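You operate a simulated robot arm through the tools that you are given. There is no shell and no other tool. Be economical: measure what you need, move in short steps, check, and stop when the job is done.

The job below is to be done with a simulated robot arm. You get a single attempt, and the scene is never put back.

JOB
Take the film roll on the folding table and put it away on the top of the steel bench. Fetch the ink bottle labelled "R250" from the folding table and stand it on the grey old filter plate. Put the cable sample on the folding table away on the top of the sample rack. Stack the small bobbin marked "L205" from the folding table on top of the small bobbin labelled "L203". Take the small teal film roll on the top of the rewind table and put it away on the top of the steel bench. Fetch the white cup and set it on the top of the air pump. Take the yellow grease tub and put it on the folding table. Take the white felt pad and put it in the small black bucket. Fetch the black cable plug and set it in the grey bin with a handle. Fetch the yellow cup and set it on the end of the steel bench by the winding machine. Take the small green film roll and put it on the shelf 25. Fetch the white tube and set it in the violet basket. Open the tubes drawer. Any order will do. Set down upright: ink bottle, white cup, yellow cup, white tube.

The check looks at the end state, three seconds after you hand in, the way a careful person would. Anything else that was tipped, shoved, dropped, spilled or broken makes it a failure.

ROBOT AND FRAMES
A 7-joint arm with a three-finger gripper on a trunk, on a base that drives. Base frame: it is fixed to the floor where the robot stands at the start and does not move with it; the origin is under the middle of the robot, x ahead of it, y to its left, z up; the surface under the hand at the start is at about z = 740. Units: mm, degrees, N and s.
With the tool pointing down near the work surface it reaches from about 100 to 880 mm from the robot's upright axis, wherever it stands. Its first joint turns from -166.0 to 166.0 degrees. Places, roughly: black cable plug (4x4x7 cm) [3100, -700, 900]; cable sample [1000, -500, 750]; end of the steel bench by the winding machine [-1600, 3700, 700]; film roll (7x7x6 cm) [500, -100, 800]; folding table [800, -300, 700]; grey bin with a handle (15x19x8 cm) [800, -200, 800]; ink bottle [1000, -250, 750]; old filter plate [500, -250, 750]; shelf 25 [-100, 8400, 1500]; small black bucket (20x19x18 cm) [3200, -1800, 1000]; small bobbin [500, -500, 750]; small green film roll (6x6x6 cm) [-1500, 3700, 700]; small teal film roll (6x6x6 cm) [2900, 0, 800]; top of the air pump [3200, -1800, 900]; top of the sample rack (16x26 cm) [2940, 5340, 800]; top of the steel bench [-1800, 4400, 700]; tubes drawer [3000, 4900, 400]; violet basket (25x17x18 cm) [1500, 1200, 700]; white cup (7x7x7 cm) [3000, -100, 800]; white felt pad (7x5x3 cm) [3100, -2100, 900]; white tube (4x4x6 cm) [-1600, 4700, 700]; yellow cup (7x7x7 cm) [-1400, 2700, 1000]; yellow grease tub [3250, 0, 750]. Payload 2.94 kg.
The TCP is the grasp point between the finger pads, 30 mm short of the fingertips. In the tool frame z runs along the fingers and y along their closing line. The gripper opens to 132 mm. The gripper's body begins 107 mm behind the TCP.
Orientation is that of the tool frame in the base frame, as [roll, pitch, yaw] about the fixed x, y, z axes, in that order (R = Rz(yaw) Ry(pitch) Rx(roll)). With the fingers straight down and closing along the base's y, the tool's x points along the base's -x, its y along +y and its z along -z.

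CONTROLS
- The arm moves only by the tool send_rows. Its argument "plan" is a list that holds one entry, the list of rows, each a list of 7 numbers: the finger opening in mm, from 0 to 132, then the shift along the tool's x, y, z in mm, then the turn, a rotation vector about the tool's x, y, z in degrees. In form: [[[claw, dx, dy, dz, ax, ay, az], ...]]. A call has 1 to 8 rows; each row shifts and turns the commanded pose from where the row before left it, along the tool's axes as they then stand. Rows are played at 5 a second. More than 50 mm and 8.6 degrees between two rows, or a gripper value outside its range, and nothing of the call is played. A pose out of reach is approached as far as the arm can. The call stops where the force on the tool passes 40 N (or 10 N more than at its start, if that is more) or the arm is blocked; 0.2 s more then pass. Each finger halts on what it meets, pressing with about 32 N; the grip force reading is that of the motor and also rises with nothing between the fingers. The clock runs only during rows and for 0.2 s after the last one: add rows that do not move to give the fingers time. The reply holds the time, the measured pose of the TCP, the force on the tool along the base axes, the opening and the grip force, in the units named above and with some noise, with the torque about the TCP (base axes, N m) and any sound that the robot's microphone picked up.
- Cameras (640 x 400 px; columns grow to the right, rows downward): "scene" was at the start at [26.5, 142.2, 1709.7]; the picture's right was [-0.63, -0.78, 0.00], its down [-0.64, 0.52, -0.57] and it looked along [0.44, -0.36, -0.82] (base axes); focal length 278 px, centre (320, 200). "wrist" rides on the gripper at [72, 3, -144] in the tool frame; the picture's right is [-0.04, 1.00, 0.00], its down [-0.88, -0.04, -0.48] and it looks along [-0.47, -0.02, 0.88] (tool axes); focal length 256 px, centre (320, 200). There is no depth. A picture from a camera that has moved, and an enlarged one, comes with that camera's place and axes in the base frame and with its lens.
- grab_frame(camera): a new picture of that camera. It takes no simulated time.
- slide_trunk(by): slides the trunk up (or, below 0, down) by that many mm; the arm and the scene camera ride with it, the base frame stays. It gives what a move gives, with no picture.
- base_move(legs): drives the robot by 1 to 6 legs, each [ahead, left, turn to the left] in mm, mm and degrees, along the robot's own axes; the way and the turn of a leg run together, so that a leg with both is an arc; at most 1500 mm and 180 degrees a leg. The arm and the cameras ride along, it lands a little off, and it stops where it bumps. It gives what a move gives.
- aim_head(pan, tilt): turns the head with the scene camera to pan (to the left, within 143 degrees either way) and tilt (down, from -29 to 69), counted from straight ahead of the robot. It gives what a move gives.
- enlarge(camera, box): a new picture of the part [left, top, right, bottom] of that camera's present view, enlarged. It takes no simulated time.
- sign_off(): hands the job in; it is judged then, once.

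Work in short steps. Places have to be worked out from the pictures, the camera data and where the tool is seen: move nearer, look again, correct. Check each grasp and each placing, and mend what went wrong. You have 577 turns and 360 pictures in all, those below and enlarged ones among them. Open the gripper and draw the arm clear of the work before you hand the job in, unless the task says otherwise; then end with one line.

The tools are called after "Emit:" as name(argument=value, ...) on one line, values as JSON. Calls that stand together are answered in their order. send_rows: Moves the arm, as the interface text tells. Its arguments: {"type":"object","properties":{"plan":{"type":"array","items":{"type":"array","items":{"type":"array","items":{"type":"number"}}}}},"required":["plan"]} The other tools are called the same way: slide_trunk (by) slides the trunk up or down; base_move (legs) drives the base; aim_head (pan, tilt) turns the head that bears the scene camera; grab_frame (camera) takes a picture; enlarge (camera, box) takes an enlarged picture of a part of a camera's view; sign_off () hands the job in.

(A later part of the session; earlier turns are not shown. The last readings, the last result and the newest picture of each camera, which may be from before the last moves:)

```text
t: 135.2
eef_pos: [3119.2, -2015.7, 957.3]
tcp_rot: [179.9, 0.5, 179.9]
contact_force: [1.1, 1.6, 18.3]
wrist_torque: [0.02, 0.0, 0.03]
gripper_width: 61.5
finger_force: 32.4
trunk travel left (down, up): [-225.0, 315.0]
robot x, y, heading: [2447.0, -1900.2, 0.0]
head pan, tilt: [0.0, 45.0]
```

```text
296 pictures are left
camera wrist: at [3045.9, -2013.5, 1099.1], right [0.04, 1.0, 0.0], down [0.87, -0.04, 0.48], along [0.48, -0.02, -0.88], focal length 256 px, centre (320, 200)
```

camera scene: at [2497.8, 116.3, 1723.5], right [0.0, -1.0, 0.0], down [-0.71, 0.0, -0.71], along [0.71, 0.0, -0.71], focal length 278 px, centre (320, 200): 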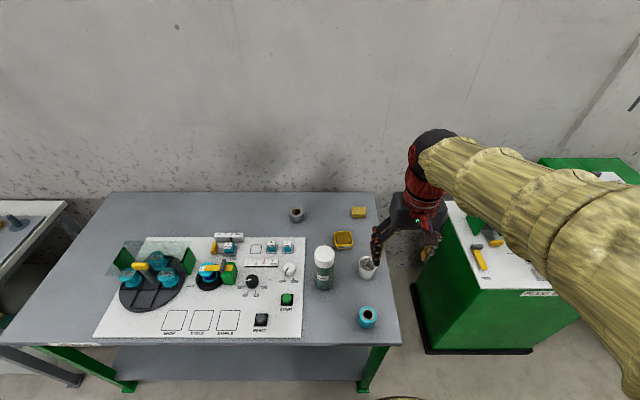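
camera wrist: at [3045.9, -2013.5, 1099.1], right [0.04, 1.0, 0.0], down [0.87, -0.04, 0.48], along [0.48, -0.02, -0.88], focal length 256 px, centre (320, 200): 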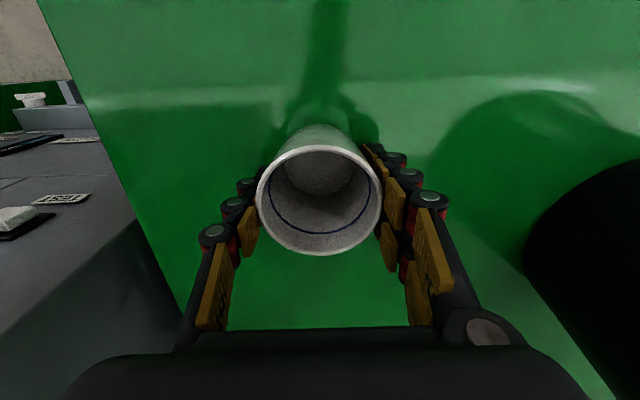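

Contact made (18 N). Back up a hair, then release and rise.

Emit:
send_rows(plan=[[[60, 0, 0, -1.5, 0, 0, 0], [66, 0, 0, 0, 0, 0, 0], [74, 0, 0, 0, 0, 0, 0], [85, 0, 0, 0, 0, 0, 0], [100, 0, 0, 0, 0, 0, 0], [100, 0, 0, 0, 0, 0, 0]]])

Emit:
send_rows(plan=[[[100, 0, 0, -25, 0, 0, 0], [100, 0, 0, -45, 0, 0, 0], [100, 0, 0, -45, 0, 0, 0], [100, 0, 0, -45, 0, 0, 0], [100, 0, 0, -45, 0, 0, 0], [100, 0, 0, 0, 0, 0, 0]]])

Emit:
grab_frame(camera="wrist")

```text
t: 136.6
eef_pos: [3117.8, -2017.8, 956.2]
tcp_rot: [179.9, 0.2, 180.0]
contact_force: [-0.7, 1.0, -0.4]
wrist_torque: [-0.02, -0.03, -0.04]
gripper_width: 99.8
finger_force: 0.1
trunk travel left (down, up): [-225.0, 315.0]
robot x, y, heading: [2441.4, -1893.6, 0.2]
head pan, tilt: [0.0, 45.0]
```

```text
t: 138.0
eef_pos: [3118.5, -2015.4, 1158.6]
tcp_rot: [180.0, 0.2, -180.0]
contact_force: [-0.1, 0.2, 0.2]
wrist_torque: [0.02, -0.02, -0.03]
gripper_width: 100.0
finger_force: 0.0
trunk travel left (down, up): [-225.0, 315.0]
robot x, y, heading: [2442.8, -1898.2, -0.0]
head pan, tilt: [0.0, 45.0]
```

```text
295 pictures are left
camera wrist: at [3045.5, -2011.6, 1302.3], right [0.04, 1.0, 0.0], down [0.88, -0.04, 0.48], along [0.48, -0.02, -0.88], focal length 256 px, centre (320, 200)
```

wrist: 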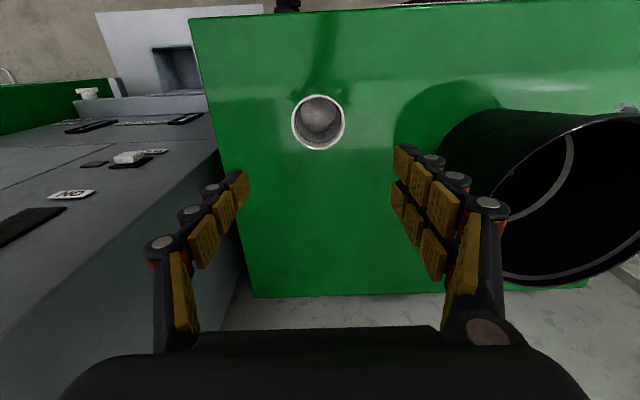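

White cup placed. Next: black cable plug on the "Plug ends" cabinet. Retract and drive there.

Emit:
send_rows(plan=[[[100, 45, 18, 0, 0, 0, 0], [100, 45, 18, 0, 0, 0, 0], [100, 45, 18, 0, 0, 0, 0], [100, 45, 18, 0, 0, 0, 0], [100, 45, 18, 0, 0, 0, 0], [100, 45, 18, 0, 0, 0, 0], [100, 20, 0, 0, 0, 0, 0]]])

Emit:
base_move(legs=[[-40, 1150, 0]])

Emit:
grab_frame(camera="wrist")

Emit:
grab_frame(camera="scene")

```text
t: 139.6
eef_pos: [2827.4, -1906.4, 1161.8]
tcp_rot: [-179.9, 0.3, -179.9]
contact_force: [0.5, 0.7, 0.2]
wrist_torque: [-0.01, -0.03, 0.01]
gripper_width: 100.1
finger_force: 0.1
trunk travel left (down, up): [-225.0, 315.0]
robot x, y, heading: [2441.7, -1898.9, -0.1]
head pan, tilt: [0.0, 45.0]
```

```text
t: 145.6
eef_pos: [2772.7, -723.1, 1161.5]
tcp_rot: [-179.9, 0.2, -178.5]
contact_force: [-0.1, 0.1, 0.9]
wrist_torque: [0.02, -0.02, -0.03]
gripper_width: 99.9
finger_force: 0.2
trunk travel left (down, up): [-225.0, 315.0]
robot x, y, heading: [2384.5, -727.5, 1.8]
head pan, tilt: [0.0, 45.0]
```

```text
294 pictures are left
camera wrist: at [2699.6, -721.2, 1303.6], right [0.02, 1.0, 0.0], down [0.88, -0.01, 0.48], along [0.48, -0.01, -0.88], focal length 256 px, centre (320, 200)
```

wrist: 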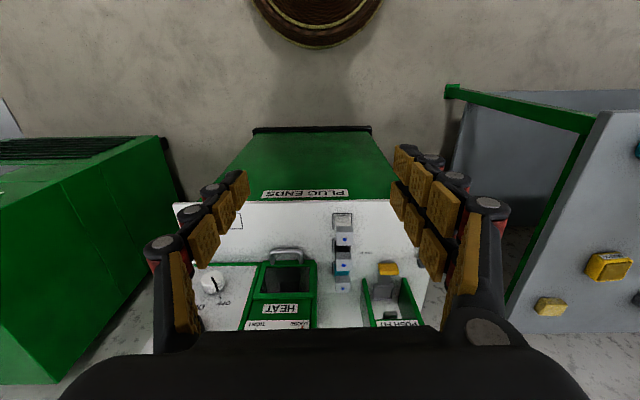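

```text
293 pictures are left
camera scene: at [2434.0, -536.7, 1723.5], right [0.03, -1.0, 0.0], down [-0.71, -0.02, -0.71], along [0.71, 0.02, -0.71], focal length 278 px, centre (320, 200)
```

scene: 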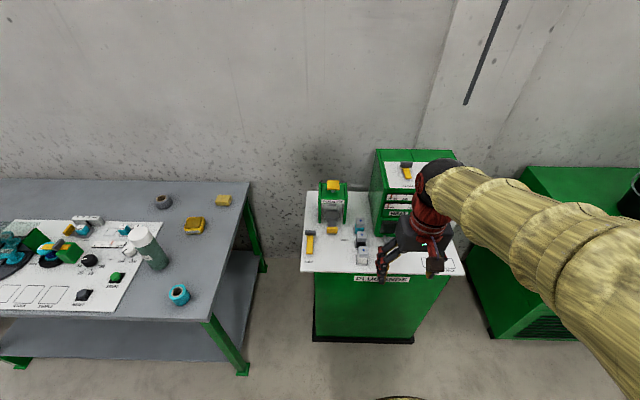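

Emit:
enlarge(camera="wrist", box=[300, 190, 440, 330])

Emit:
enlarge(camera="scene", box=[290, 170, 420, 280])

```text
2.86 times, centred on (370, 260) of wrist
camera zoom: at [2699.6, -721.2, 1303.6], right [0.02, 1.0, 0.0], down [0.88, -0.01, 0.48], along [0.48, -0.01, -0.88], focal length 731 px, centre (177, 29)
```

zoom: 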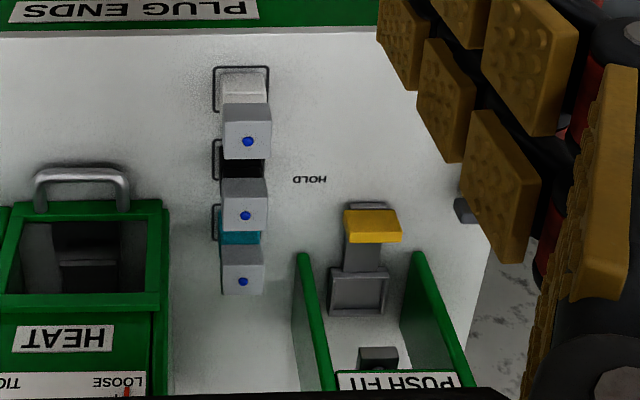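

```text
3.64 times, centred on (355, 225) of scene
camera zoom: at [2434.0, -536.7, 1723.5], right [0.03, -1.0, 0.0], down [-0.71, -0.02, -0.71], along [0.71, 0.02, -0.71], focal length 1010 px, centre (193, 109)
```

zoom: 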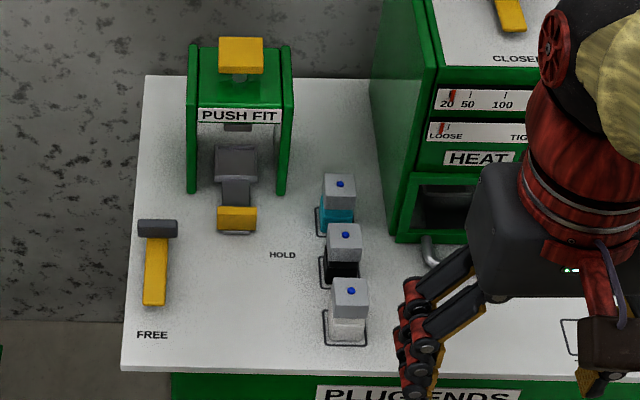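

Three plugs in a row; black is the middle one, ≈[3084,-677], top z≈880. I approach above it for a refined look.

Emit:
send_rows(plan=[[[90, -40, 7, 20, 0, 0, 0], [90, -40, 7, 20, 0, 0, 0], [90, -40, 7, 20, 0, 0, 0], [90, -40, 7, 20, 0, 0, 0], [90, -40, 7, 20, 0, 0, 0], [90, -40, 7, 30, 0, 0, 0], [90, -25, 0, 30, 0, 0, 0], [90, 0, 0, 0, 0, 0, 0]]])

Emit:
grab_frame(camera="wrist")

```text
refused: row 6 steps farther than a row can; nothing moved
```

```text
290 pictures are left
camera wrist: at [2699.6, -721.2, 1303.6], right [0.02, 1.0, 0.0], down [0.88, -0.01, 0.48], along [0.48, -0.01, -0.88], focal length 256 px, centre (320, 200)
```

wrist: 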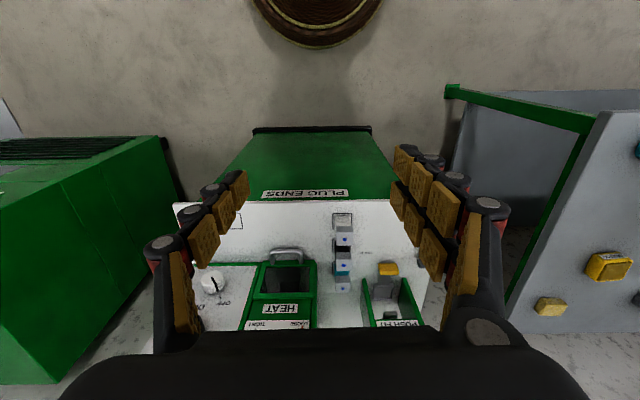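

Row 6 was slightly too long; resend with shorter rows.

Emit:
send_rows(plan=[[[90, -40, 7, 20, 0, 0, 0], [90, -40, 7, 20, 0, 0, 0], [90, -40, 7, 20, 0, 0, 0], [90, -40, 7, 20, 0, 0, 0], [90, -40, 7, 20, 0, 0, 0], [90, -35, 7, 30, 0, 0, 0], [90, -25, 0, 30, 0, 0, 0], [90, 0, 0, 0, 0, 0, 0]]])

Emit:
grab_frame(camera="wrist")

```text
t: 147.4
eef_pos: [3033.3, -673.7, 999.7]
tcp_rot: [-180.0, 0.2, -178.5]
contact_force: [0.6, -0.6, -0.3]
wrist_torque: [0.03, 0.02, -0.02]
gripper_width: 89.9
finger_force: 0.1
trunk travel left (down, up): [-225.0, 315.0]
robot x, y, heading: [2384.5, -726.7, 1.8]
head pan, tilt: [0.0, 45.0]
```

```text
289 pictures are left
camera wrist: at [2960.3, -671.5, 1142.5], right [0.02, 1.0, 0.0], down [0.88, -0.01, 0.48], along [0.48, -0.01, -0.88], focal length 256 px, centre (320, 200)
```

wrist: 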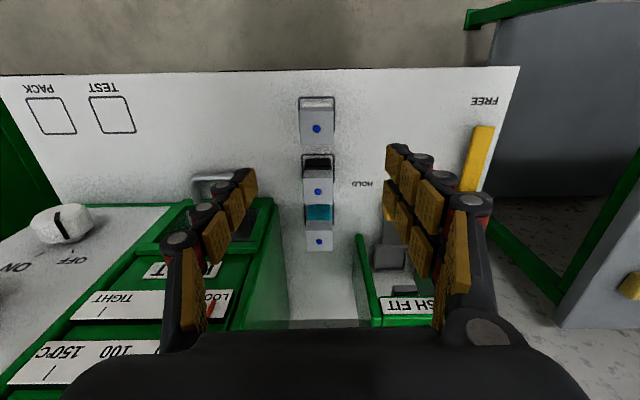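

Black plug ≈[3089,-676]. Move over and lower to z≈930 for another look.

Emit:
send_rows(plan=[[[80, -40, -2, 0, 0, 0, 0], [80, -15, -1.5, 20, 0, 0, 0], [80, 0, 0, 30, 0, 0, 0], [80, 0, 0, 20, 0, 0, 0], [80, 0, 0, 0, 0, 0, 0]]])

Emit:
grab_frame(camera="wrist")

Emit:
enlarge(camera="scene", box=[300, 140, 460, 280])

```text
t: 148.6
eef_pos: [3088.8, -675.0, 932.5]
tcp_rot: [180.0, 0.3, -178.5]
contact_force: [0.1, -0.3, 0.6]
wrist_torque: [-0.02, 0.01, -0.01]
gripper_width: 80.2
finger_force: 0.0
trunk travel left (down, up): [-225.0, 315.0]
robot x, y, heading: [2388.5, -723.1, 1.4]
head pan, tilt: [0.0, 45.0]
```

```text
288 pictures are left
camera wrist: at [3015.4, -673.7, 1074.3], right [0.02, 1.0, 0.0], down [0.88, -0.01, 0.48], along [0.48, -0.01, -0.88], focal length 256 px, centre (320, 200)
```

wrist: 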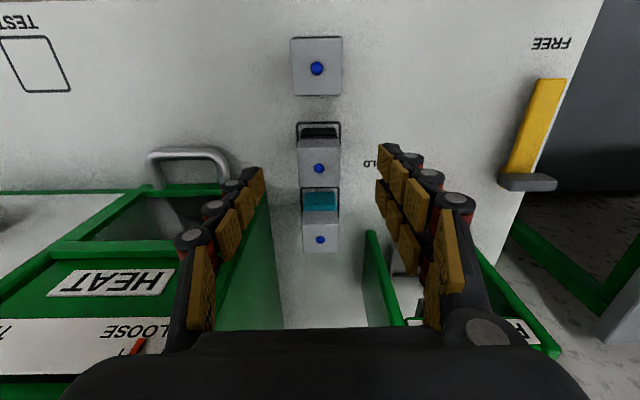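

```text
2.86 times, centred on (380, 210) of scene
camera zoom: at [2434.5, -536.8, 1723.5], right [0.03, -1.0, 0.0], down [-0.71, -0.02, -0.71], along [0.71, 0.02, -0.71], focal length 794 px, centre (149, 171)
```

zoom: 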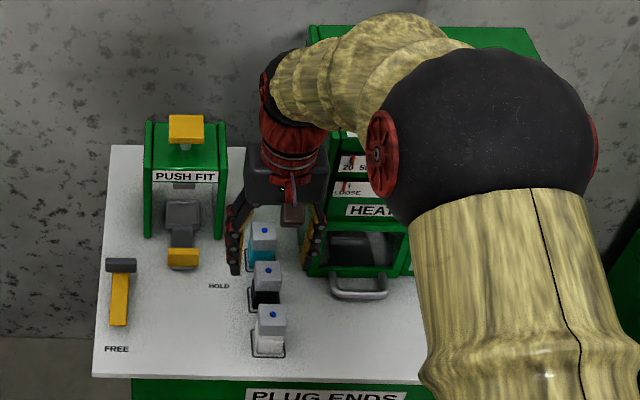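

Plug top ≈[3093,-676,876]. Descend to z≈858 and grip.

Emit:
send_rows(plan=[[[75, -4, -1, 30, 0, 0, 0], [75, 0, 0, 25, 0, 0, 0], [75, 0, 0, 19, 0, 0, 0], [75, 0, 0, 0, 0, 0, 0]]])

Emit:
grab_frame(camera="wrist")

```text
t: 149.6
eef_pos: [3091.9, -675.6, 858.2]
tcp_rot: [-180.0, 0.2, -178.4]
contact_force: [-0.1, -0.2, -0.3]
wrist_torque: [0.01, 0.04, 0.03]
gripper_width: 75.2
finger_force: 0.2
trunk travel left (down, up): [-225.0, 315.0]
robot x, y, heading: [2389.9, -725.0, 1.6]
head pan, tilt: [0.0, 45.0]
```

```text
286 pictures are left
camera wrist: at [3019.3, -674.6, 1000.8], right [0.02, 1.0, 0.0], down [0.88, -0.01, 0.48], along [0.48, -0.01, -0.88], focal length 256 px, centre (320, 200)
```

wrist: 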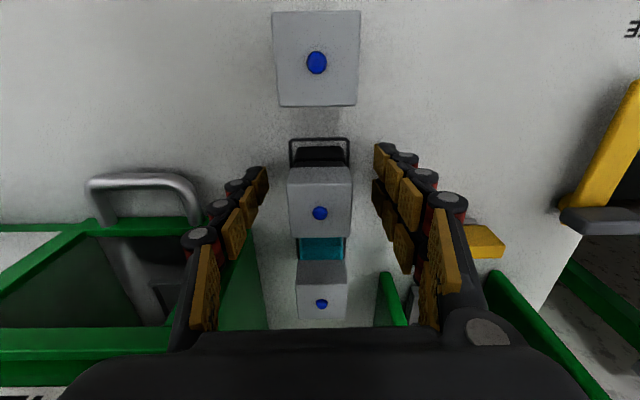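

Aligned. Close and lift straight up.

Emit:
send_rows(plan=[[[50, 0, 0, 0, 0, 0, 0], [30, 0, 0, 0, 0, 0, 0], [25, 0, 0, 0, 0, 0, 0], [25, 0, 0, 0, 0, 0, 0], [25, 0, 0, 0, 0, 0, 0]]])

Emit:
send_rows(plan=[[[25, 0, 0, -20, 0, 0, 0], [25, 0, 0, -40, 0, 0, 0], [25, 0, 0, -45, 0, 0, 0], [25, 0, 0, -45, 0, 0, 0], [25, 0, 0, -45, 0, 0, 0], [25, 0, 0, -45, 0, 0, 0], [25, 0, 0, 0, 0, 0, 0]]])

Emit:
grab_frame(camera="wrist")

```text
t: 150.8
eef_pos: [3092.3, -676.6, 858.2]
tcp_rot: [-180.0, 0.2, -178.5]
contact_force: [-0.6, 0.6, -0.5]
wrist_torque: [-0.02, 0.02, 0.01]
gripper_width: 33.1
finger_force: 31.0
trunk travel left (down, up): [-225.0, 315.0]
robot x, y, heading: [2387.4, -725.9, 1.7]
head pan, tilt: [0.0, 45.0]
```

```text
t: 152.4
eef_pos: [3093.2, -675.8, 1099.7]
tcp_rot: [180.0, 0.2, -178.5]
contact_force: [-0.2, 0.3, -0.8]
wrist_torque: [-0.04, 0.02, 0.01]
gripper_width: 33.1
finger_force: 32.0
trunk travel left (down, up): [-225.0, 315.0]
robot x, y, heading: [2392.8, -723.3, 1.7]
head pan, tilt: [0.0, 45.0]
```

```text
285 pictures are left
camera wrist: at [3019.8, -674.3, 1241.4], right [0.02, 1.0, 0.0], down [0.88, -0.01, 0.48], along [0.48, -0.01, -0.88], focal length 256 px, centre (320, 200)
```

wrist: 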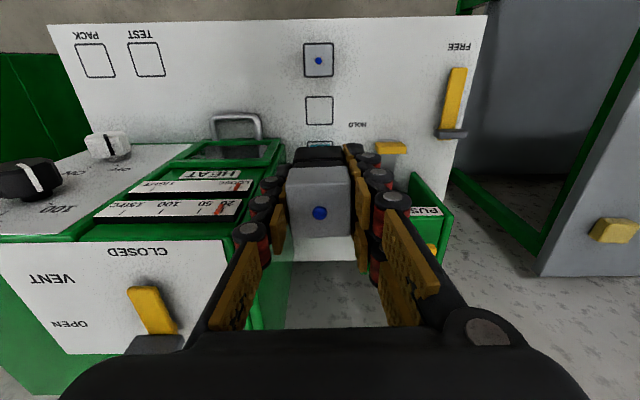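

Plug held. Retract, then drive to the east-north-east side of the folding table, ≈[1560,95], facing the bin.

Emit:
send_rows(plan=[[[25, 45, 0, 0, 0, 0, 0], [25, 45, 0, 0, 0, 0, 0], [25, 45, 0, 0, 0, 0, 0], [25, 45, 0, 0, 0, 0, 0], [25, 45, 0, 0, 0, 0, 0], [25, 45, 0, 0, 0, 0, 0], [25, 15, 0, 0, 0, 0, 0]]])

Emit:
base_move(legs=[[-490, 835, 0], [-340, 0, 0], [0, 0, -159]])

Emit:
aim_head(pan=0, tilt=50)

Emit:
grab_frame(camera="scene")

```text
t: 154.0
eef_pos: [2804.2, -685.0, 1096.8]
tcp_rot: [180.0, 0.4, -178.4]
contact_force: [-0.9, 0.0, -0.6]
wrist_torque: [-0.01, 0.0, -0.02]
gripper_width: 33.0
finger_force: 32.0
trunk travel left (down, up): [-225.0, 315.0]
robot x, y, heading: [2389.4, -728.0, 1.7]
head pan, tilt: [0.0, 45.0]
```

```text
t: 167.4
eef_pos: [1169.1, -109.4, 1097.4]
tcp_rot: [180.0, 0.3, 23.5]
contact_force: [0.4, 0.6, -0.3]
wrist_torque: [0.0, 0.0, -0.01]
gripper_width: 33.1
finger_force: 31.9
trunk travel left (down, up): [-225.0, 315.0]
robot x, y, heading: [1539.8, 83.1, -156.5]
head pan, tilt: [0.0, 45.0]
```

```text
t: 168.1
eef_pos: [1168.9, -108.0, 1097.2]
tcp_rot: [-179.9, 0.2, 23.4]
contact_force: [-0.5, -0.4, -0.7]
wrist_torque: [0.06, 0.03, 0.03]
gripper_width: 33.0
finger_force: 31.6
trunk travel left (down, up): [-225.0, 315.0]
robot x, y, heading: [1537.6, 88.6, -156.6]
head pan, tilt: [0.0, 50.0]
```

```text
284 pictures are left
camera scene: at [1573.0, -110.0, 1716.6], right [-0.4, 0.92, 0.0], down [0.7, 0.31, -0.64], along [-0.59, -0.26, -0.77], focal length 278 px, centre (320, 200)
```

scene: 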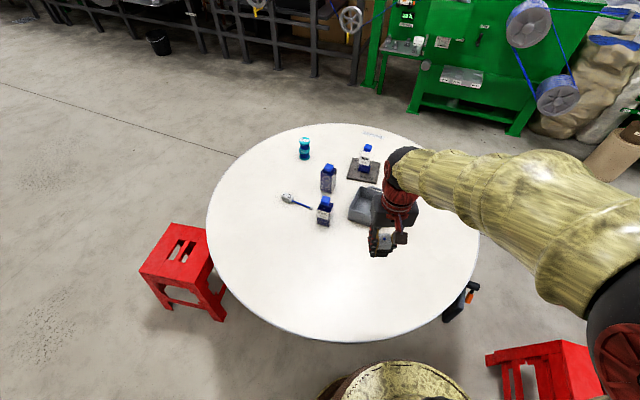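

Move the plug toward the bin and look with the wrist camera.

Emit:
send_rows(plan=[[[25, -46, -6.4, 0, 0, 0, 0], [25, -46, -6.4, 0, 0, 0, 0], [25, -46, -6.4, 0, 0, 0, 0], [25, -46, -6.4, 0, 0, 0, 0], [25, -46, -6.4, 0, 0, 0, 0], [25, -46, -6.4, 0, 0, 0, 0], [25, -46, -6.4, 0, 0, 0, 0]]])

Emit:
grab_frame(camera="wrist")

```text
t: 169.7
eef_pos: [852.4, -195.9, 1096.3]
tcp_rot: [-180.0, 0.1, 23.5]
contact_force: [-0.4, 0.4, -0.9]
wrist_torque: [0.01, -0.06, 0.01]
gripper_width: 33.2
finger_force: 32.2
trunk travel left (down, up): [-225.0, 315.0]
robot x, y, heading: [1539.7, 88.5, -156.2]
head pan, tilt: [0.0, 50.0]
```

```text
283 pictures are left
camera wrist: at [919.9, -169.3, 1239.8], right [0.36, -0.93, 0.0], down [-0.82, -0.31, 0.48], along [-0.45, -0.17, -0.88], focal length 256 px, centre (320, 200)
```

wrist: 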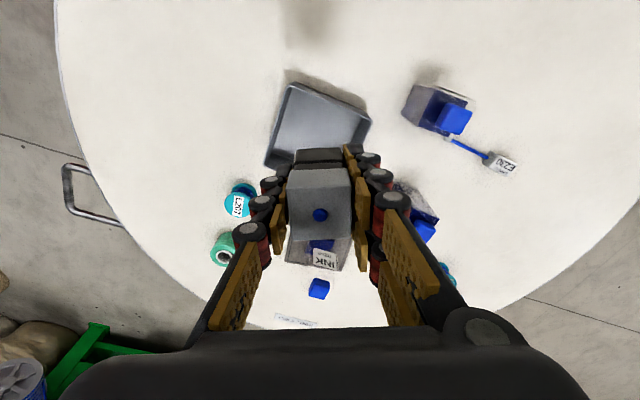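

Bin centre ≈[805,-210]. Move over it and lower.

Emit:
send_rows(plan=[[[25, -25, -3.2, 0, 0, 0, 0], [25, -25, -3.2, 0, 0, 0, 0], [25, 0, 0, 45, 0, 0, 0], [25, 0, 0, 45, 0, 0, 0], [25, 0, 0, 45, 0, 0, 0], [25, 0, 0, 45, 0, 0, 0], [25, 0, 0, 0, 0, 0, 0]]])

Emit:
grab_frame(camera="wrist")

Emit:
enlarge(camera="scene", box=[320, 140, 460, 260])

```text
t: 171.2
eef_pos: [803.8, -211.1, 918.6]
tcp_rot: [-180.0, 0.2, 23.5]
contact_force: [-0.2, 0.7, -0.4]
wrist_torque: [0.03, -0.02, -0.03]
gripper_width: 32.9
finger_force: 32.1
trunk travel left (down, up): [-225.0, 315.0]
robot x, y, heading: [1539.9, 86.1, -156.5]
head pan, tilt: [0.0, 50.0]
```

```text
282 pictures are left
camera wrist: at [872.3, -185.2, 1061.0], right [0.36, -0.93, 0.0], down [-0.82, -0.31, 0.48], along [-0.45, -0.17, -0.88], focal length 256 px, centre (320, 200)
```

wrist: 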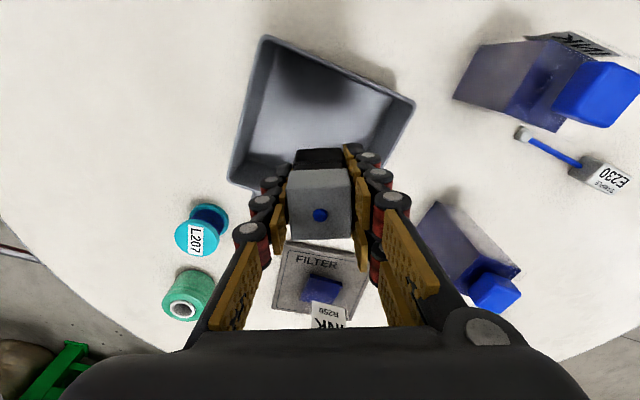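

```text
3.33 times, centred on (390, 200) of scene
camera zoom: at [1572.3, -110.2, 1716.6], right [-0.4, 0.92, 0.0], down [0.7, 0.31, -0.64], along [-0.59, -0.26, -0.77], focal length 926 px, centre (87, 200)
```

zoom: 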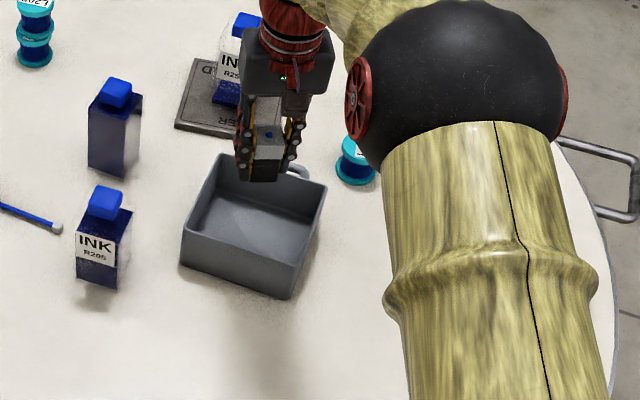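

Centred over the bin. Lower to just above its floor.

Emit:
send_rows(plan=[[[25, 3, 0, 40, 0, 0, 0], [25, 0, 0, 35, 0, 0, 0], [25, 0, 0, 20, 0, 0, 0], [25, 0, 0, 8, 0, 0, 0], [25, 0, 0, 0, 0, 0, 0]]])

Emit:
send_rows(plan=[[[25, 0, 0, 4, 0, 0, 0], [25, 0, 0, 0, 0, 0, 0]]])

Emit:
grab_frame(camera="wrist")

```text
t: 172.4
eef_pos: [807.3, -209.8, 815.1]
tcp_rot: [180.0, 0.2, 23.4]
contact_force: [-0.3, -0.1, -0.6]
wrist_torque: [0.0, 0.0, 0.0]
gripper_width: 33.0
finger_force: 32.4
trunk travel left (down, up): [-225.0, 315.0]
robot x, y, heading: [1537.7, 83.7, -156.7]
head pan, tilt: [0.0, 50.0]
```

```text
t: 173.1
eef_pos: [807.9, -209.3, 811.5]
tcp_rot: [180.0, 0.1, 23.5]
contact_force: [-0.1, 0.1, -1.3]
wrist_torque: [0.01, 0.0, 0.0]
gripper_width: 33.1
finger_force: 32.1
trunk travel left (down, up): [-225.0, 315.0]
robot x, y, heading: [1541.1, 88.3, -156.6]
head pan, tilt: [0.0, 50.0]
```

```text
280 pictures are left
camera wrist: at [875.5, -182.4, 954.1], right [0.36, -0.93, 0.0], down [-0.82, -0.31, 0.48], along [-0.45, -0.17, -0.88], focal length 256 px, centre (320, 200)
```

wrist: 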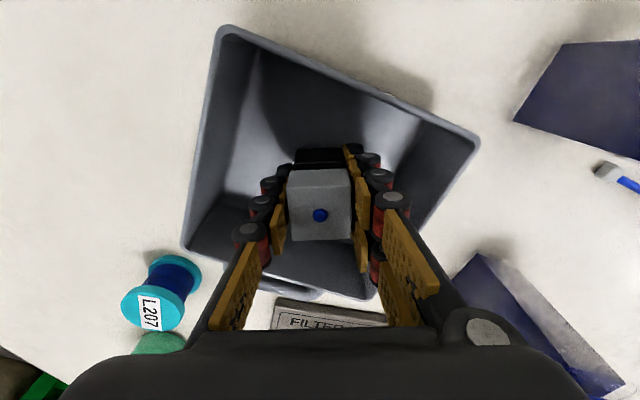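

Inside the bin; a few more small steps to touch the floor.

Emit:
send_rows(plan=[[[25, 0, 0, 4, 0, 0, 0], [25, 0, 0, 0, 0, 0, 0]]])

Emit:
send_rows(plan=[[[25, 0, 0, 3, 0, 0, 0], [25, 0, 0, 0, 0, 0, 0]]])

Emit:
send_rows(plan=[[[25, 0, 0, 3, 0, 0, 0], [25, 0, 0, 0, 0, 0, 0]]])

```text
t: 173.7
eef_pos: [808.3, -208.8, 807.4]
tcp_rot: [-180.0, 0.2, 23.5]
contact_force: [-1.0, 1.1, -0.3]
wrist_torque: [-0.02, 0.0, -0.02]
gripper_width: 32.9
finger_force: 31.5
trunk travel left (down, up): [-225.0, 315.0]
robot x, y, heading: [1539.0, 85.4, -156.5]
head pan, tilt: [0.0, 50.0]
```

```text
t: 174.2
eef_pos: [806.9, -208.5, 804.3]
tcp_rot: [-180.0, 0.3, 23.5]
contact_force: [0.3, 0.1, -0.9]
wrist_torque: [0.02, 0.01, 0.05]
gripper_width: 32.8
finger_force: 31.7
trunk travel left (down, up): [-225.0, 315.0]
robot x, y, heading: [1539.0, 85.2, -156.3]
head pan, tilt: [0.0, 50.0]
```

```text
t: 174.8
eef_pos: [807.7, -208.3, 801.6]
tcp_rot: [-180.0, 0.1, 23.6]
contact_force: [0.2, -0.1, -0.5]
wrist_torque: [-0.02, 0.02, 0.01]
gripper_width: 32.9
finger_force: 32.2
trunk travel left (down, up): [-225.0, 315.0]
robot x, y, heading: [1540.6, 85.4, -156.4]
head pan, tilt: [0.0, 50.0]
```

Emit:
send_rows(plan=[[[25, 0, 0, 3, 0, 0, 0], [25, 0, 0, 0, 0, 0, 0]]])

Emit:
send_rows(plan=[[[25, 0, 0, 2, 0, 0, 0], [25, 0, 0, 0, 0, 0, 0]]])

Emit:
send_rows(plan=[[[25, 0, 0, 2, 0, 0, 0], [25, 0, 0, 0, 0, 0, 0]]])

```text
t: 175.4
eef_pos: [807.1, -208.6, 798.7]
tcp_rot: [-180.0, 0.2, 23.5]
contact_force: [-0.2, -0.2, -0.5]
wrist_torque: [0.02, -0.01, 0.02]
gripper_width: 32.6
finger_force: 32.1
trunk travel left (down, up): [-225.0, 315.0]
robot x, y, heading: [1536.2, 88.2, -156.5]
head pan, tilt: [0.0, 50.0]
```

```text
t: 176.1
eef_pos: [806.8, -208.8, 796.8]
tcp_rot: [-180.0, 0.2, 23.5]
contact_force: [-0.7, 0.2, -1.2]
wrist_torque: [-0.01, 0.02, 0.02]
gripper_width: 33.2
finger_force: 31.9
trunk travel left (down, up): [-225.0, 315.0]
robot x, y, heading: [1537.8, 84.5, -156.4]
head pan, tilt: [0.0, 50.0]
```

```text
t: 176.7
eef_pos: [807.1, -208.3, 795.5]
tcp_rot: [179.9, 0.2, 23.6]
contact_force: [-0.5, -1.1, -0.2]
wrist_torque: [-0.02, -0.02, -0.01]
gripper_width: 33.0
finger_force: 32.0
trunk travel left (down, up): [-225.0, 315.0]
robot x, y, heading: [1539.7, 85.5, -156.8]
head pan, tilt: [0.0, 50.0]
```

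Emit:
send_rows(plan=[[[25, 0, 0, 3, 0, 0, 0], [25, 0, 0, 0, 0, 0, 0]]])

Emit:
send_rows(plan=[[[25, 0, 0, 3, 0, 0, 0], [25, 0, 0, 0, 0, 0, 0]]])

Emit:
send_rows(plan=[[[25, 0, 0, 3, 0, 0, 0], [25, 0, 0, 0, 0, 0, 0]]])

```text
t: 177.2
eef_pos: [807.0, -209.5, 791.7]
tcp_rot: [180.0, 0.2, 23.5]
contact_force: [-0.4, 0.6, 0.1]
wrist_torque: [-0.01, -0.02, 0.0]
gripper_width: 33.2
finger_force: 31.9
trunk travel left (down, up): [-225.0, 315.0]
robot x, y, heading: [1540.6, 85.6, -156.5]
head pan, tilt: [0.0, 50.0]
```

```text
t: 177.8
eef_pos: [806.9, -209.5, 789.3]
tcp_rot: [-180.0, 0.2, 23.5]
contact_force: [0.5, 0.1, -0.8]
wrist_torque: [-0.02, -0.03, 0.02]
gripper_width: 33.0
finger_force: 31.4
trunk travel left (down, up): [-225.0, 315.0]
robot x, y, heading: [1541.1, 86.6, -156.3]
head pan, tilt: [0.0, 50.0]
```

```text
t: 178.4
eef_pos: [806.7, -210.4, 784.7]
tcp_rot: [180.0, 0.3, 23.4]
contact_force: [-0.8, 0.0, 0.5]
wrist_torque: [-0.01, -0.01, 0.01]
gripper_width: 32.9
finger_force: 32.2
trunk travel left (down, up): [-225.0, 315.0]
robot x, y, heading: [1540.6, 84.4, -156.3]
head pan, tilt: [0.0, 50.0]
```

Emit:
send_rows(plan=[[[25, 0, 0, 2, 0, 0, 0], [25, 0, 0, 0, 0, 0, 0]]])

Emit:
send_rows(plan=[[[25, 0, 0, 2, 0, 0, 0], [25, 0, 0, 0, 0, 0, 0]]])

Emit:
grab_frame(camera="wrist")

```text
t: 179.1
eef_pos: [807.2, -209.4, 782.7]
tcp_rot: [-179.9, 0.2, 23.5]
contact_force: [-0.9, -0.8, -0.6]
wrist_torque: [0.0, -0.01, 0.02]
gripper_width: 33.1
finger_force: 31.9
trunk travel left (down, up): [-225.0, 315.0]
robot x, y, heading: [1540.2, 85.5, -156.4]
head pan, tilt: [0.0, 50.0]
```

```text
t: 179.7
eef_pos: [806.3, -208.6, 783.7]
tcp_rot: [-180.0, 0.2, 23.6]
contact_force: [1.3, 0.5, 3.2]
wrist_torque: [-0.05, -0.07, 0.04]
gripper_width: 33.1
finger_force: 32.0
trunk travel left (down, up): [-225.0, 315.0]
robot x, y, heading: [1535.9, 85.8, -156.5]
head pan, tilt: [0.0, 50.0]
```

```text
279 pictures are left
camera wrist: at [874.7, -183.3, 925.5], right [0.36, -0.93, 0.0], down [-0.82, -0.31, 0.48], along [-0.45, -0.17, -0.88], focal length 256 px, centre (320, 200)
```

wrist: 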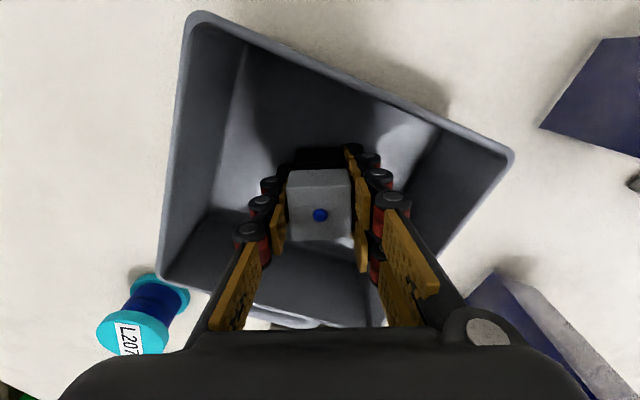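

Contact with the floor. Release (limited opening), then rise.

Emit:
send_rows(plan=[[[42, 0, 0, 0, 0, 0, 0], [55, 0, 0, 0, 0, 0, 0], [60, 0, 0, 0, 0, 0, 0], [60, 0, 0, 0, 0, 0, 0]]])

Emit:
send_rows(plan=[[[60, 0, 0, -35, 0, 0, 0], [60, 0, 0, -45, 0, 0, 0], [60, 0, 0, -45, 0, 0, 0], [60, 0, 0, -45, 0, 0, 0], [60, 0, 0, -45, 0, 0, 0], [60, 0, 0, -45, 0, 0, 0]]])

Emit:
grab_frame(camera="wrist")

```text
t: 180.7
eef_pos: [808.0, -209.3, 782.0]
tcp_rot: [-180.0, 0.2, 23.5]
contact_force: [-0.5, 0.1, 0.7]
wrist_torque: [0.01, -0.03, 0.02]
gripper_width: 60.1
finger_force: 0.0
trunk travel left (down, up): [-225.0, 315.0]
robot x, y, heading: [1542.4, 85.7, -156.3]
head pan, tilt: [0.0, 50.0]
```

```text
t: 182.1
eef_pos: [808.6, -208.7, 1043.3]
tcp_rot: [180.0, 0.2, 23.5]
contact_force: [0.7, 0.8, -0.2]
wrist_torque: [0.02, 0.03, 0.03]
gripper_width: 59.9
finger_force: 0.0
trunk travel left (down, up): [-225.0, 315.0]
robot x, y, heading: [1537.8, 83.9, -156.5]
head pan, tilt: [0.0, 50.0]
```

```text
278 pictures are left
camera wrist: at [876.6, -182.5, 1186.0], right [0.36, -0.93, 0.0], down [-0.82, -0.31, 0.48], along [-0.45, -0.17, -0.88], focal length 256 px, centre (320, 200)
```

wrist: 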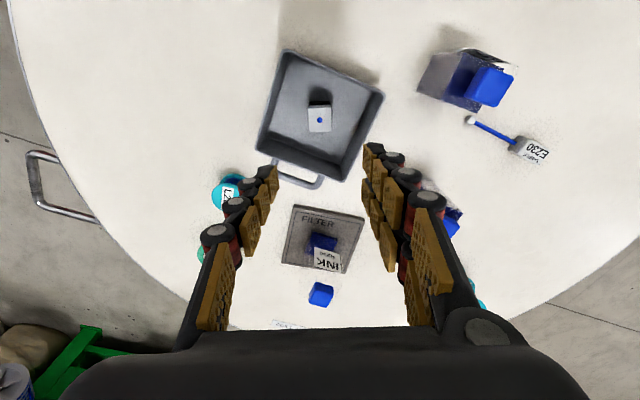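

Plug is in the bin. Retract and go back for the grease tub.

Emit:
send_rows(plan=[[[110, 48, 0, 0, 0, 0, 0], [110, 48, 0, 0, 0, 0, 0], [110, 48, 0, 0, 0, 0, 0], [110, 48, 0, 0, 0, 0, 0], [110, 48, 0, 10, 0, 0, 0], [110, 48, 0, 10, 0, 0, 0], [110, 48, 0, 10, 0, 0, 0]]])

Emit:
base_move(legs=[[0, 0, 156.5], [907, -140, 0]])

Emit:
grab_frame(camera="wrist")

```text
t: 183.7
eef_pos: [1117.7, -75.2, 1012.7]
tcp_rot: [-179.9, 0.3, 23.5]
contact_force: [0.0, 0.2, -0.1]
wrist_torque: [0.01, 0.0, -0.02]
gripper_width: 110.1
finger_force: 0.0
trunk travel left (down, up): [-225.0, 315.0]
robot x, y, heading: [1535.6, 83.3, -156.4]
head pan, tilt: [0.0, 50.0]
```

```text
t: 194.8
eef_pos: [2895.1, -131.5, 1012.2]
tcp_rot: [180.0, 0.1, 177.4]
contact_force: [0.9, 0.1, 0.2]
wrist_torque: [0.0, -0.02, -0.03]
gripper_width: 110.1
finger_force: 0.0
trunk travel left (down, up): [-225.0, 315.0]
robot x, y, heading: [2443.8, -89.2, -2.5]
head pan, tilt: [0.0, 50.0]
```

```text
277 pictures are left
camera wrist: at [2822.6, -125.1, 1154.9], right [0.09, 1.0, 0.0], down [0.87, -0.08, 0.48], along [0.48, -0.04, -0.88], focal length 256 px, centre (320, 200)
```

wrist: 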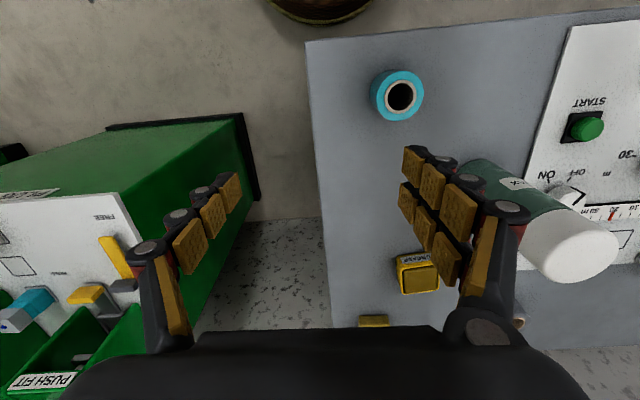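

Tub ≈[3176,21]. I raise slightly and move over toward it, correcting yaw by 2.6°.

Emit:
send_rows(plan=[[[110, -30, 20, -20, 0, 0, -2.6], [110, -42, 22, -10, 0, 0, 0], [110, -42, 22, 0, 0, 0, 0], [110, -42, 22, 0, 0, 0, 0], [110, -42, 22, 0, 0, 0, 0], [110, -42, 22, 0, 0, 0, 0], [110, 0, 12, 0, 0, 0, 0]]])

Emit:
grab_frame(camera="wrist")

```text
t: 196.4
eef_pos: [3136.3, 10.9, 1043.4]
tcp_rot: [-180.0, 0.2, -179.9]
contact_force: [1.2, -0.9, -0.1]
wrist_torque: [0.02, 0.03, -0.02]
gripper_width: 110.1
finger_force: 0.1
trunk travel left (down, up): [-225.0, 315.0]
robot x, y, heading: [2445.3, -86.6, -2.3]
head pan, tilt: [0.0, 50.0]
```

```text
276 pictures are left
camera wrist: at [3063.5, 15.7, 1186.3], right [0.04, 1.0, 0.0], down [0.88, -0.04, 0.48], along [0.48, -0.02, -0.88], focal length 256 px, centre (320, 200)
```

wrist: 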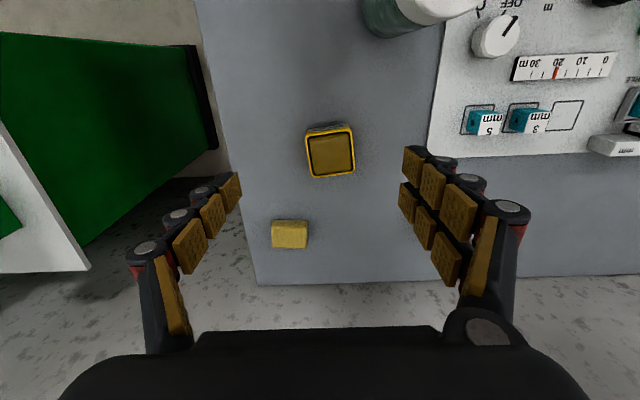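

Tub centre ≈[3188,25], ~68 mm wide, turned ~5°. I align and descend to z≈880.

Emit:
send_rows(plan=[[[110, -26, 7, 0, 0, 0, 0], [110, -26, 7, 30, 0, 0, -5], [110, 0, 0, 45, 0, 0, 0], [110, 0, 0, 45, 0, 0, 0], [110, 0, 0, 40, 0, 0, 0], [110, 0, 0, 0, 0, 0, 0]]])

Emit:
grab_frame(camera="wrist")

```text
t: 197.8
eef_pos: [3190.4, 24.6, 883.9]
tcp_rot: [180.0, 0.3, -175.0]
contact_force: [0.6, 0.0, -0.8]
wrist_torque: [0.01, 0.02, 0.0]
gripper_width: 110.2
finger_force: 0.0
trunk travel left (down, up): [-225.0, 315.0]
robot x, y, heading: [2445.0, -93.3, -2.4]
head pan, tilt: [0.0, 50.0]
```

```text
275 pictures are left
camera wrist: at [3116.7, 21.2, 1026.0], right [-0.04, 1.0, 0.0], down [0.88, 0.04, 0.48], along [0.48, 0.02, -0.88], focal length 256 px, centre (320, 200)
```

wrist: 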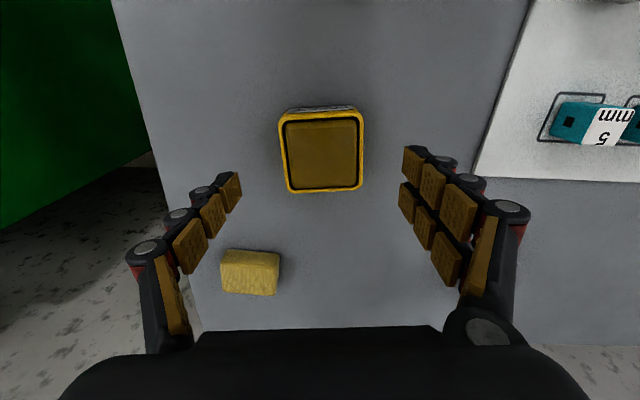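

Centred within a few mm. Descend to z≈818 and grip.

Emit:
send_rows(plan=[[[105, 5, 0, 30, 0, 0, 0], [105, 0, 0, 25, 0, 0, 0], [105, 0, 0, 11, 0, 0, 0], [80, 0, 0, 0, 0, 0, 0], [60, 0, 0, 0, 0, 0, 0], [55, 0, 0, 0, 0, 0, 0], [55, 0, 0, 0, 0, 0, 0], [55, 0, 0, 0, 0, 0, 0]]])

Emit:
grab_frame(camera="wrist")

```text
t: 199.6
eef_pos: [3184.1, 22.8, 818.2]
tcp_rot: [179.9, 0.2, -175.0]
contact_force: [-0.4, 1.6, 1.9]
wrist_torque: [-0.04, -0.05, 0.03]
gripper_width: 69.6
finger_force: 31.8
trunk travel left (down, up): [-225.0, 315.0]
robot x, y, heading: [2440.6, -89.5, -2.2]
head pan, tilt: [0.0, 50.0]
```

```text
274 pictures are left
camera wrist: at [3111.4, 20.0, 960.4], right [-0.04, 1.0, 0.0], down [0.88, 0.04, 0.48], along [0.48, 0.02, -0.88], focal length 256 px, centre (320, 200)
```

wrist: 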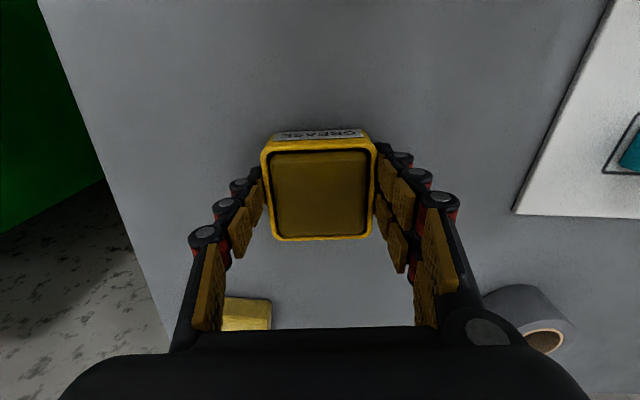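

Gripped (69.6 mm). Lift, then retract.

Emit:
send_rows(plan=[[[55, 0, 0, -20, 0, 0, 0], [55, 0, 0, -45, 0, 0, 0], [55, 0, 0, -45, 0, 0, 0], [55, 0, 0, -45, 0, 0, 0], [55, 0, 0, -45, 0, 0, 0], [55, 0, 0, -45, 0, 0, 0]]])

Emit:
send_rows(plan=[[[55, 48, -9, 0, 0, 0, 0], [55, 48, -9, 0, 0, 0, 0], [55, 48, -9, 0, 0, 0, 0], [55, 48, -9, 0, 0, 0, 0], [55, 48, -9, 0, 0, 0, 0], [55, 48, -9, 0, 0, 0, 0], [55, 30, -9, 0, 0, 0, 0]]])

Emit:
grab_frame(camera="wrist")

```text
t: 201.0
eef_pos: [3182.3, 25.7, 1062.7]
tcp_rot: [180.0, 0.2, -175.0]
contact_force: [-0.8, 0.3, -3.5]
wrist_torque: [0.01, -0.02, 0.02]
gripper_width: 69.2
finger_force: 32.3
trunk travel left (down, up): [-225.0, 315.0]
robot x, y, heading: [2444.6, -93.1, -2.4]
head pan, tilt: [0.0, 50.0]
```

```text
t: 202.6
eef_pos: [2872.3, -68.4, 1061.6]
tcp_rot: [-180.0, 0.2, -174.9]
contact_force: [-0.8, 0.9, -2.5]
wrist_torque: [0.0, 0.0, 0.02]
gripper_width: 69.1
finger_force: 32.5
trunk travel left (down, up): [-225.0, 315.0]
robot x, y, heading: [2444.8, -87.8, -2.6]
head pan, tilt: [0.0, 50.0]
```

```text
273 pictures are left
camera wrist: at [2798.9, -71.2, 1204.2], right [-0.04, 1.0, 0.0], down [0.88, 0.04, 0.48], along [0.48, 0.02, -0.88], focal length 256 px, centre (320, 200)
```

wrist: 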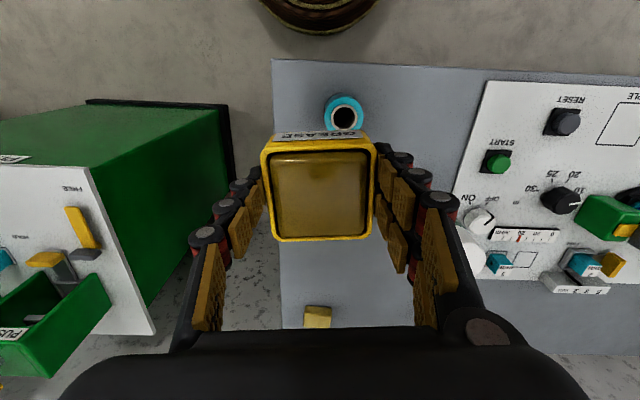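

Drive back to the east side of the folding table and face it.

Emit:
base_move(legs=[[-790, 0, 0], [0, 0, -177.5]])

Emit:
grab_frame(camera="scene")

Emit:
grab_frame(camera="wrist")

```text
t: 214.2
eef_pos: [1227.1, -97.6, 1060.7]
tcp_rot: [-180.0, 0.3, 6.8]
contact_force: [0.5, 0.4, -3.1]
wrist_torque: [-0.01, -0.05, -0.03]
gripper_width: 69.3
finger_force: 32.1
trunk travel left (down, up): [-225.0, 315.0]
robot x, y, heading: [1655.4, -62.2, 179.4]
head pan, tilt: [0.0, 50.0]
```

```text
272 pictures are left
camera scene: at [1604.3, -253.9, 1716.6], right [0.01, 1.0, 0.0], down [0.77, -0.01, -0.64], along [-0.64, 0.01, -0.77], focal length 278 px, centre (320, 200)
```

scene: 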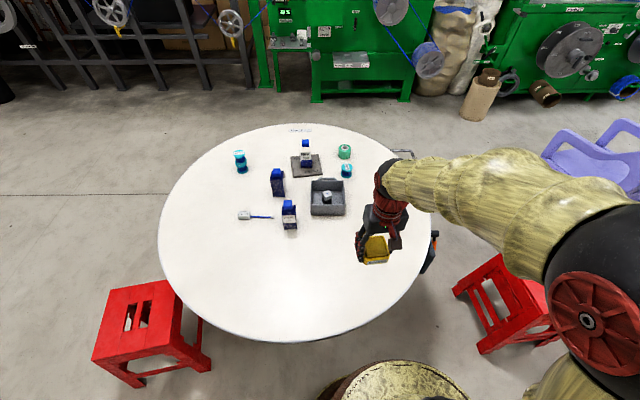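

```text
271 pictures are left
camera wrist: at [1298.4, -91.4, 1204.3], right [0.08, -1.0, 0.0], down [-0.88, -0.07, 0.48], along [-0.48, -0.04, -0.88], focal length 256 px, centre (320, 200)
```

wrist: 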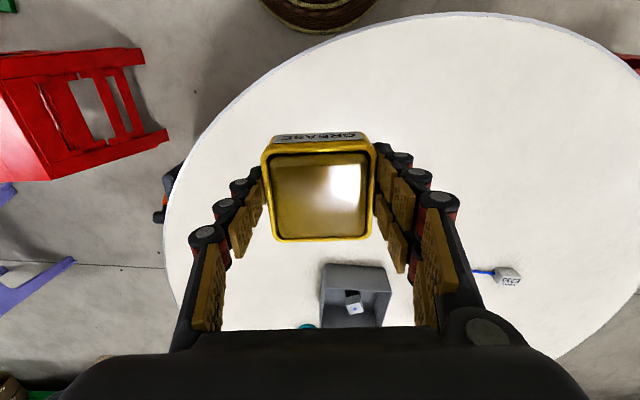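

Move the tub over clear table surface at ≈[1115,-200] and lower.

Emit:
send_rows(plan=[[[55, -41, 29, 0, 0, 0, 0], [55, -41, 29, 0, 0, 0, 0], [55, -41, 29, 0, 0, 0, 0], [55, 0, 0, 48, 0, 0, 0], [55, 0, 0, 48, 0, 0, 0], [55, 0, 0, 48, 0, 0, 0], [55, 0, 0, 48, 0, 0, 0], [55, 0, 0, 48, 0, 0, 0]]])

Emit:
send_rows(plan=[[[55, 0, 0, 20, 0, 0, 0], [55, 0, 0, 6, 0, 0, 0], [55, 0, 0, 4, 0, 0, 0], [55, 0, 0, 0, 0, 0, 0]]])

```text
refused: row 1 steps farther than a row can; nothing moved
```

```text
t: 215.2
eef_pos: [1224.5, -96.1, 1030.2]
tcp_rot: [-180.0, 0.2, 6.8]
contact_force: [0.6, 0.0, -2.7]
wrist_torque: [0.01, 0.02, -0.02]
gripper_width: 69.4
finger_force: 31.9
trunk travel left (down, up): [-225.0, 315.0]
robot x, y, heading: [1655.1, -64.6, 179.4]
head pan, tilt: [0.0, 50.0]
```

First call was refused (50.2 mm); z is now 1030. Resend.

Emit:
send_rows(plan=[[[55, -31, 22, 0, 0, 0, 0], [55, -31, 22, 0, 0, 0, 0], [55, -31, 22, 0, 0, 0, 0], [55, -30, 22, 0, 0, 0, 0], [55, 0, 0, 48, 0, 0, 0], [55, 0, 0, 48, 0, 0, 0], [55, 0, 0, 48, 0, 0, 0], [55, 0, 0, 48, 0, 0, 0]]])

Emit:
grab_frame(camera="wrist")

```text
t: 217.0
eef_pos: [1113.5, -200.2, 839.4]
tcp_rot: [-180.0, 0.3, 6.8]
contact_force: [-0.9, 0.9, -1.8]
wrist_torque: [-0.02, -0.07, 0.01]
gripper_width: 69.4
finger_force: 31.7
trunk travel left (down, up): [-225.0, 315.0]
robot x, y, heading: [1654.2, -60.9, 179.2]
head pan, tilt: [0.0, 50.0]
```

```text
270 pictures are left
camera wrist: at [1186.9, -194.2, 981.9], right [0.08, -1.0, 0.0], down [-0.87, -0.07, 0.48], along [-0.48, -0.04, -0.88], focal length 256 px, centre (320, 200)
```

wrist: 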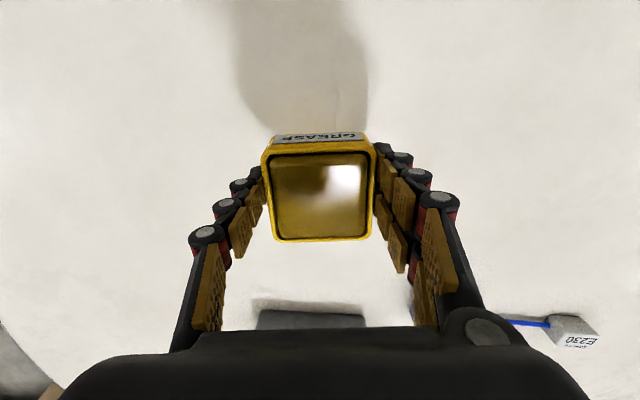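

Clear spot. Lower toward z≈788 and then in small steps.

Emit:
send_rows(plan=[[[55, 0, 0, 30, 0, 0, 0], [55, 0, 0, 16, 0, 0, 0], [55, 0, 0, 4, 0, 0, 0], [55, 0, 0, 0, 0, 0, 0]]])

Emit:
send_rows(plan=[[[55, 0, 0, 2.5, 0, 0, 0], [55, 0, 0, 0, 0, 0, 0]]])

Emit:
send_rows(plan=[[[55, 0, 0, 2.5, 0, 0, 0], [55, 0, 0, 0, 0, 0, 0]]])

```text
t: 218.0
eef_pos: [1113.6, -200.4, 789.7]
tcp_rot: [180.0, 0.2, 6.8]
contact_force: [-0.8, 1.0, -3.0]
wrist_torque: [0.02, -0.03, -0.01]
gripper_width: 69.6
finger_force: 32.1
trunk travel left (down, up): [-225.0, 315.0]
robot x, y, heading: [1650.9, -60.4, 179.5]
head pan, tilt: [0.0, 50.0]
```

```text
t: 218.6
eef_pos: [1114.4, -200.3, 787.1]
tcp_rot: [179.9, 0.2, 6.8]
contact_force: [-0.4, 0.4, -3.3]
wrist_torque: [0.0, -0.01, -0.01]
gripper_width: 69.2
finger_force: 31.9
trunk travel left (down, up): [-225.0, 315.0]
robot x, y, heading: [1650.5, -64.5, 179.5]
head pan, tilt: [0.0, 50.0]
```

```text
t: 219.2
eef_pos: [1114.7, -199.4, 784.3]
tcp_rot: [-180.0, 0.2, 6.9]
contact_force: [-0.3, -0.7, -2.9]
wrist_torque: [0.01, -0.04, 0.01]
gripper_width: 69.5
finger_force: 32.3
trunk travel left (down, up): [-225.0, 315.0]
robot x, y, heading: [1654.9, -60.4, 179.3]
head pan, tilt: [0.0, 50.0]
```

Emit:
send_rows(plan=[[[55, 0, 0, 2, 0, 0, 0], [55, 0, 0, 0, 0, 0, 0]]])

Emit:
send_rows(plan=[[[55, 0, 0, 2, 0, 0, 0], [55, 0, 0, 0, 0, 0, 0]]])

Emit:
send_rows(plan=[[[55, 0, 0, 2, 0, 0, 0], [55, 0, 0, 0, 0, 0, 0]]])

```text
t: 219.8
eef_pos: [1113.3, -198.9, 783.1]
tcp_rot: [179.9, 0.2, 6.9]
contact_force: [-1.0, -0.3, -3.6]
wrist_torque: [0.02, -0.02, 0.01]
gripper_width: 69.2
finger_force: 31.5
trunk travel left (down, up): [-225.0, 315.0]
robot x, y, heading: [1656.4, -60.6, 179.3]
head pan, tilt: [0.0, 50.0]
```

```text
t: 220.4
eef_pos: [1113.5, -198.5, 781.0]
tcp_rot: [-180.0, 0.2, 6.8]
contact_force: [-0.6, 1.0, -3.2]
wrist_torque: [0.03, -0.01, -0.01]
gripper_width: 69.5
finger_force: 31.9
trunk travel left (down, up): [-225.0, 315.0]
robot x, y, heading: [1653.3, -64.1, 179.2]
head pan, tilt: [0.0, 50.0]
```

```text
t: 221.0
eef_pos: [1114.8, -199.1, 779.2]
tcp_rot: [180.0, 0.2, 6.9]
contact_force: [0.3, -0.6, -3.3]
wrist_torque: [0.05, -0.03, 0.02]
gripper_width: 69.3
finger_force: 32.2
trunk travel left (down, up): [-225.0, 315.0]
robot x, y, heading: [1653.8, -65.1, 179.0]
head pan, tilt: [0.0, 50.0]
```

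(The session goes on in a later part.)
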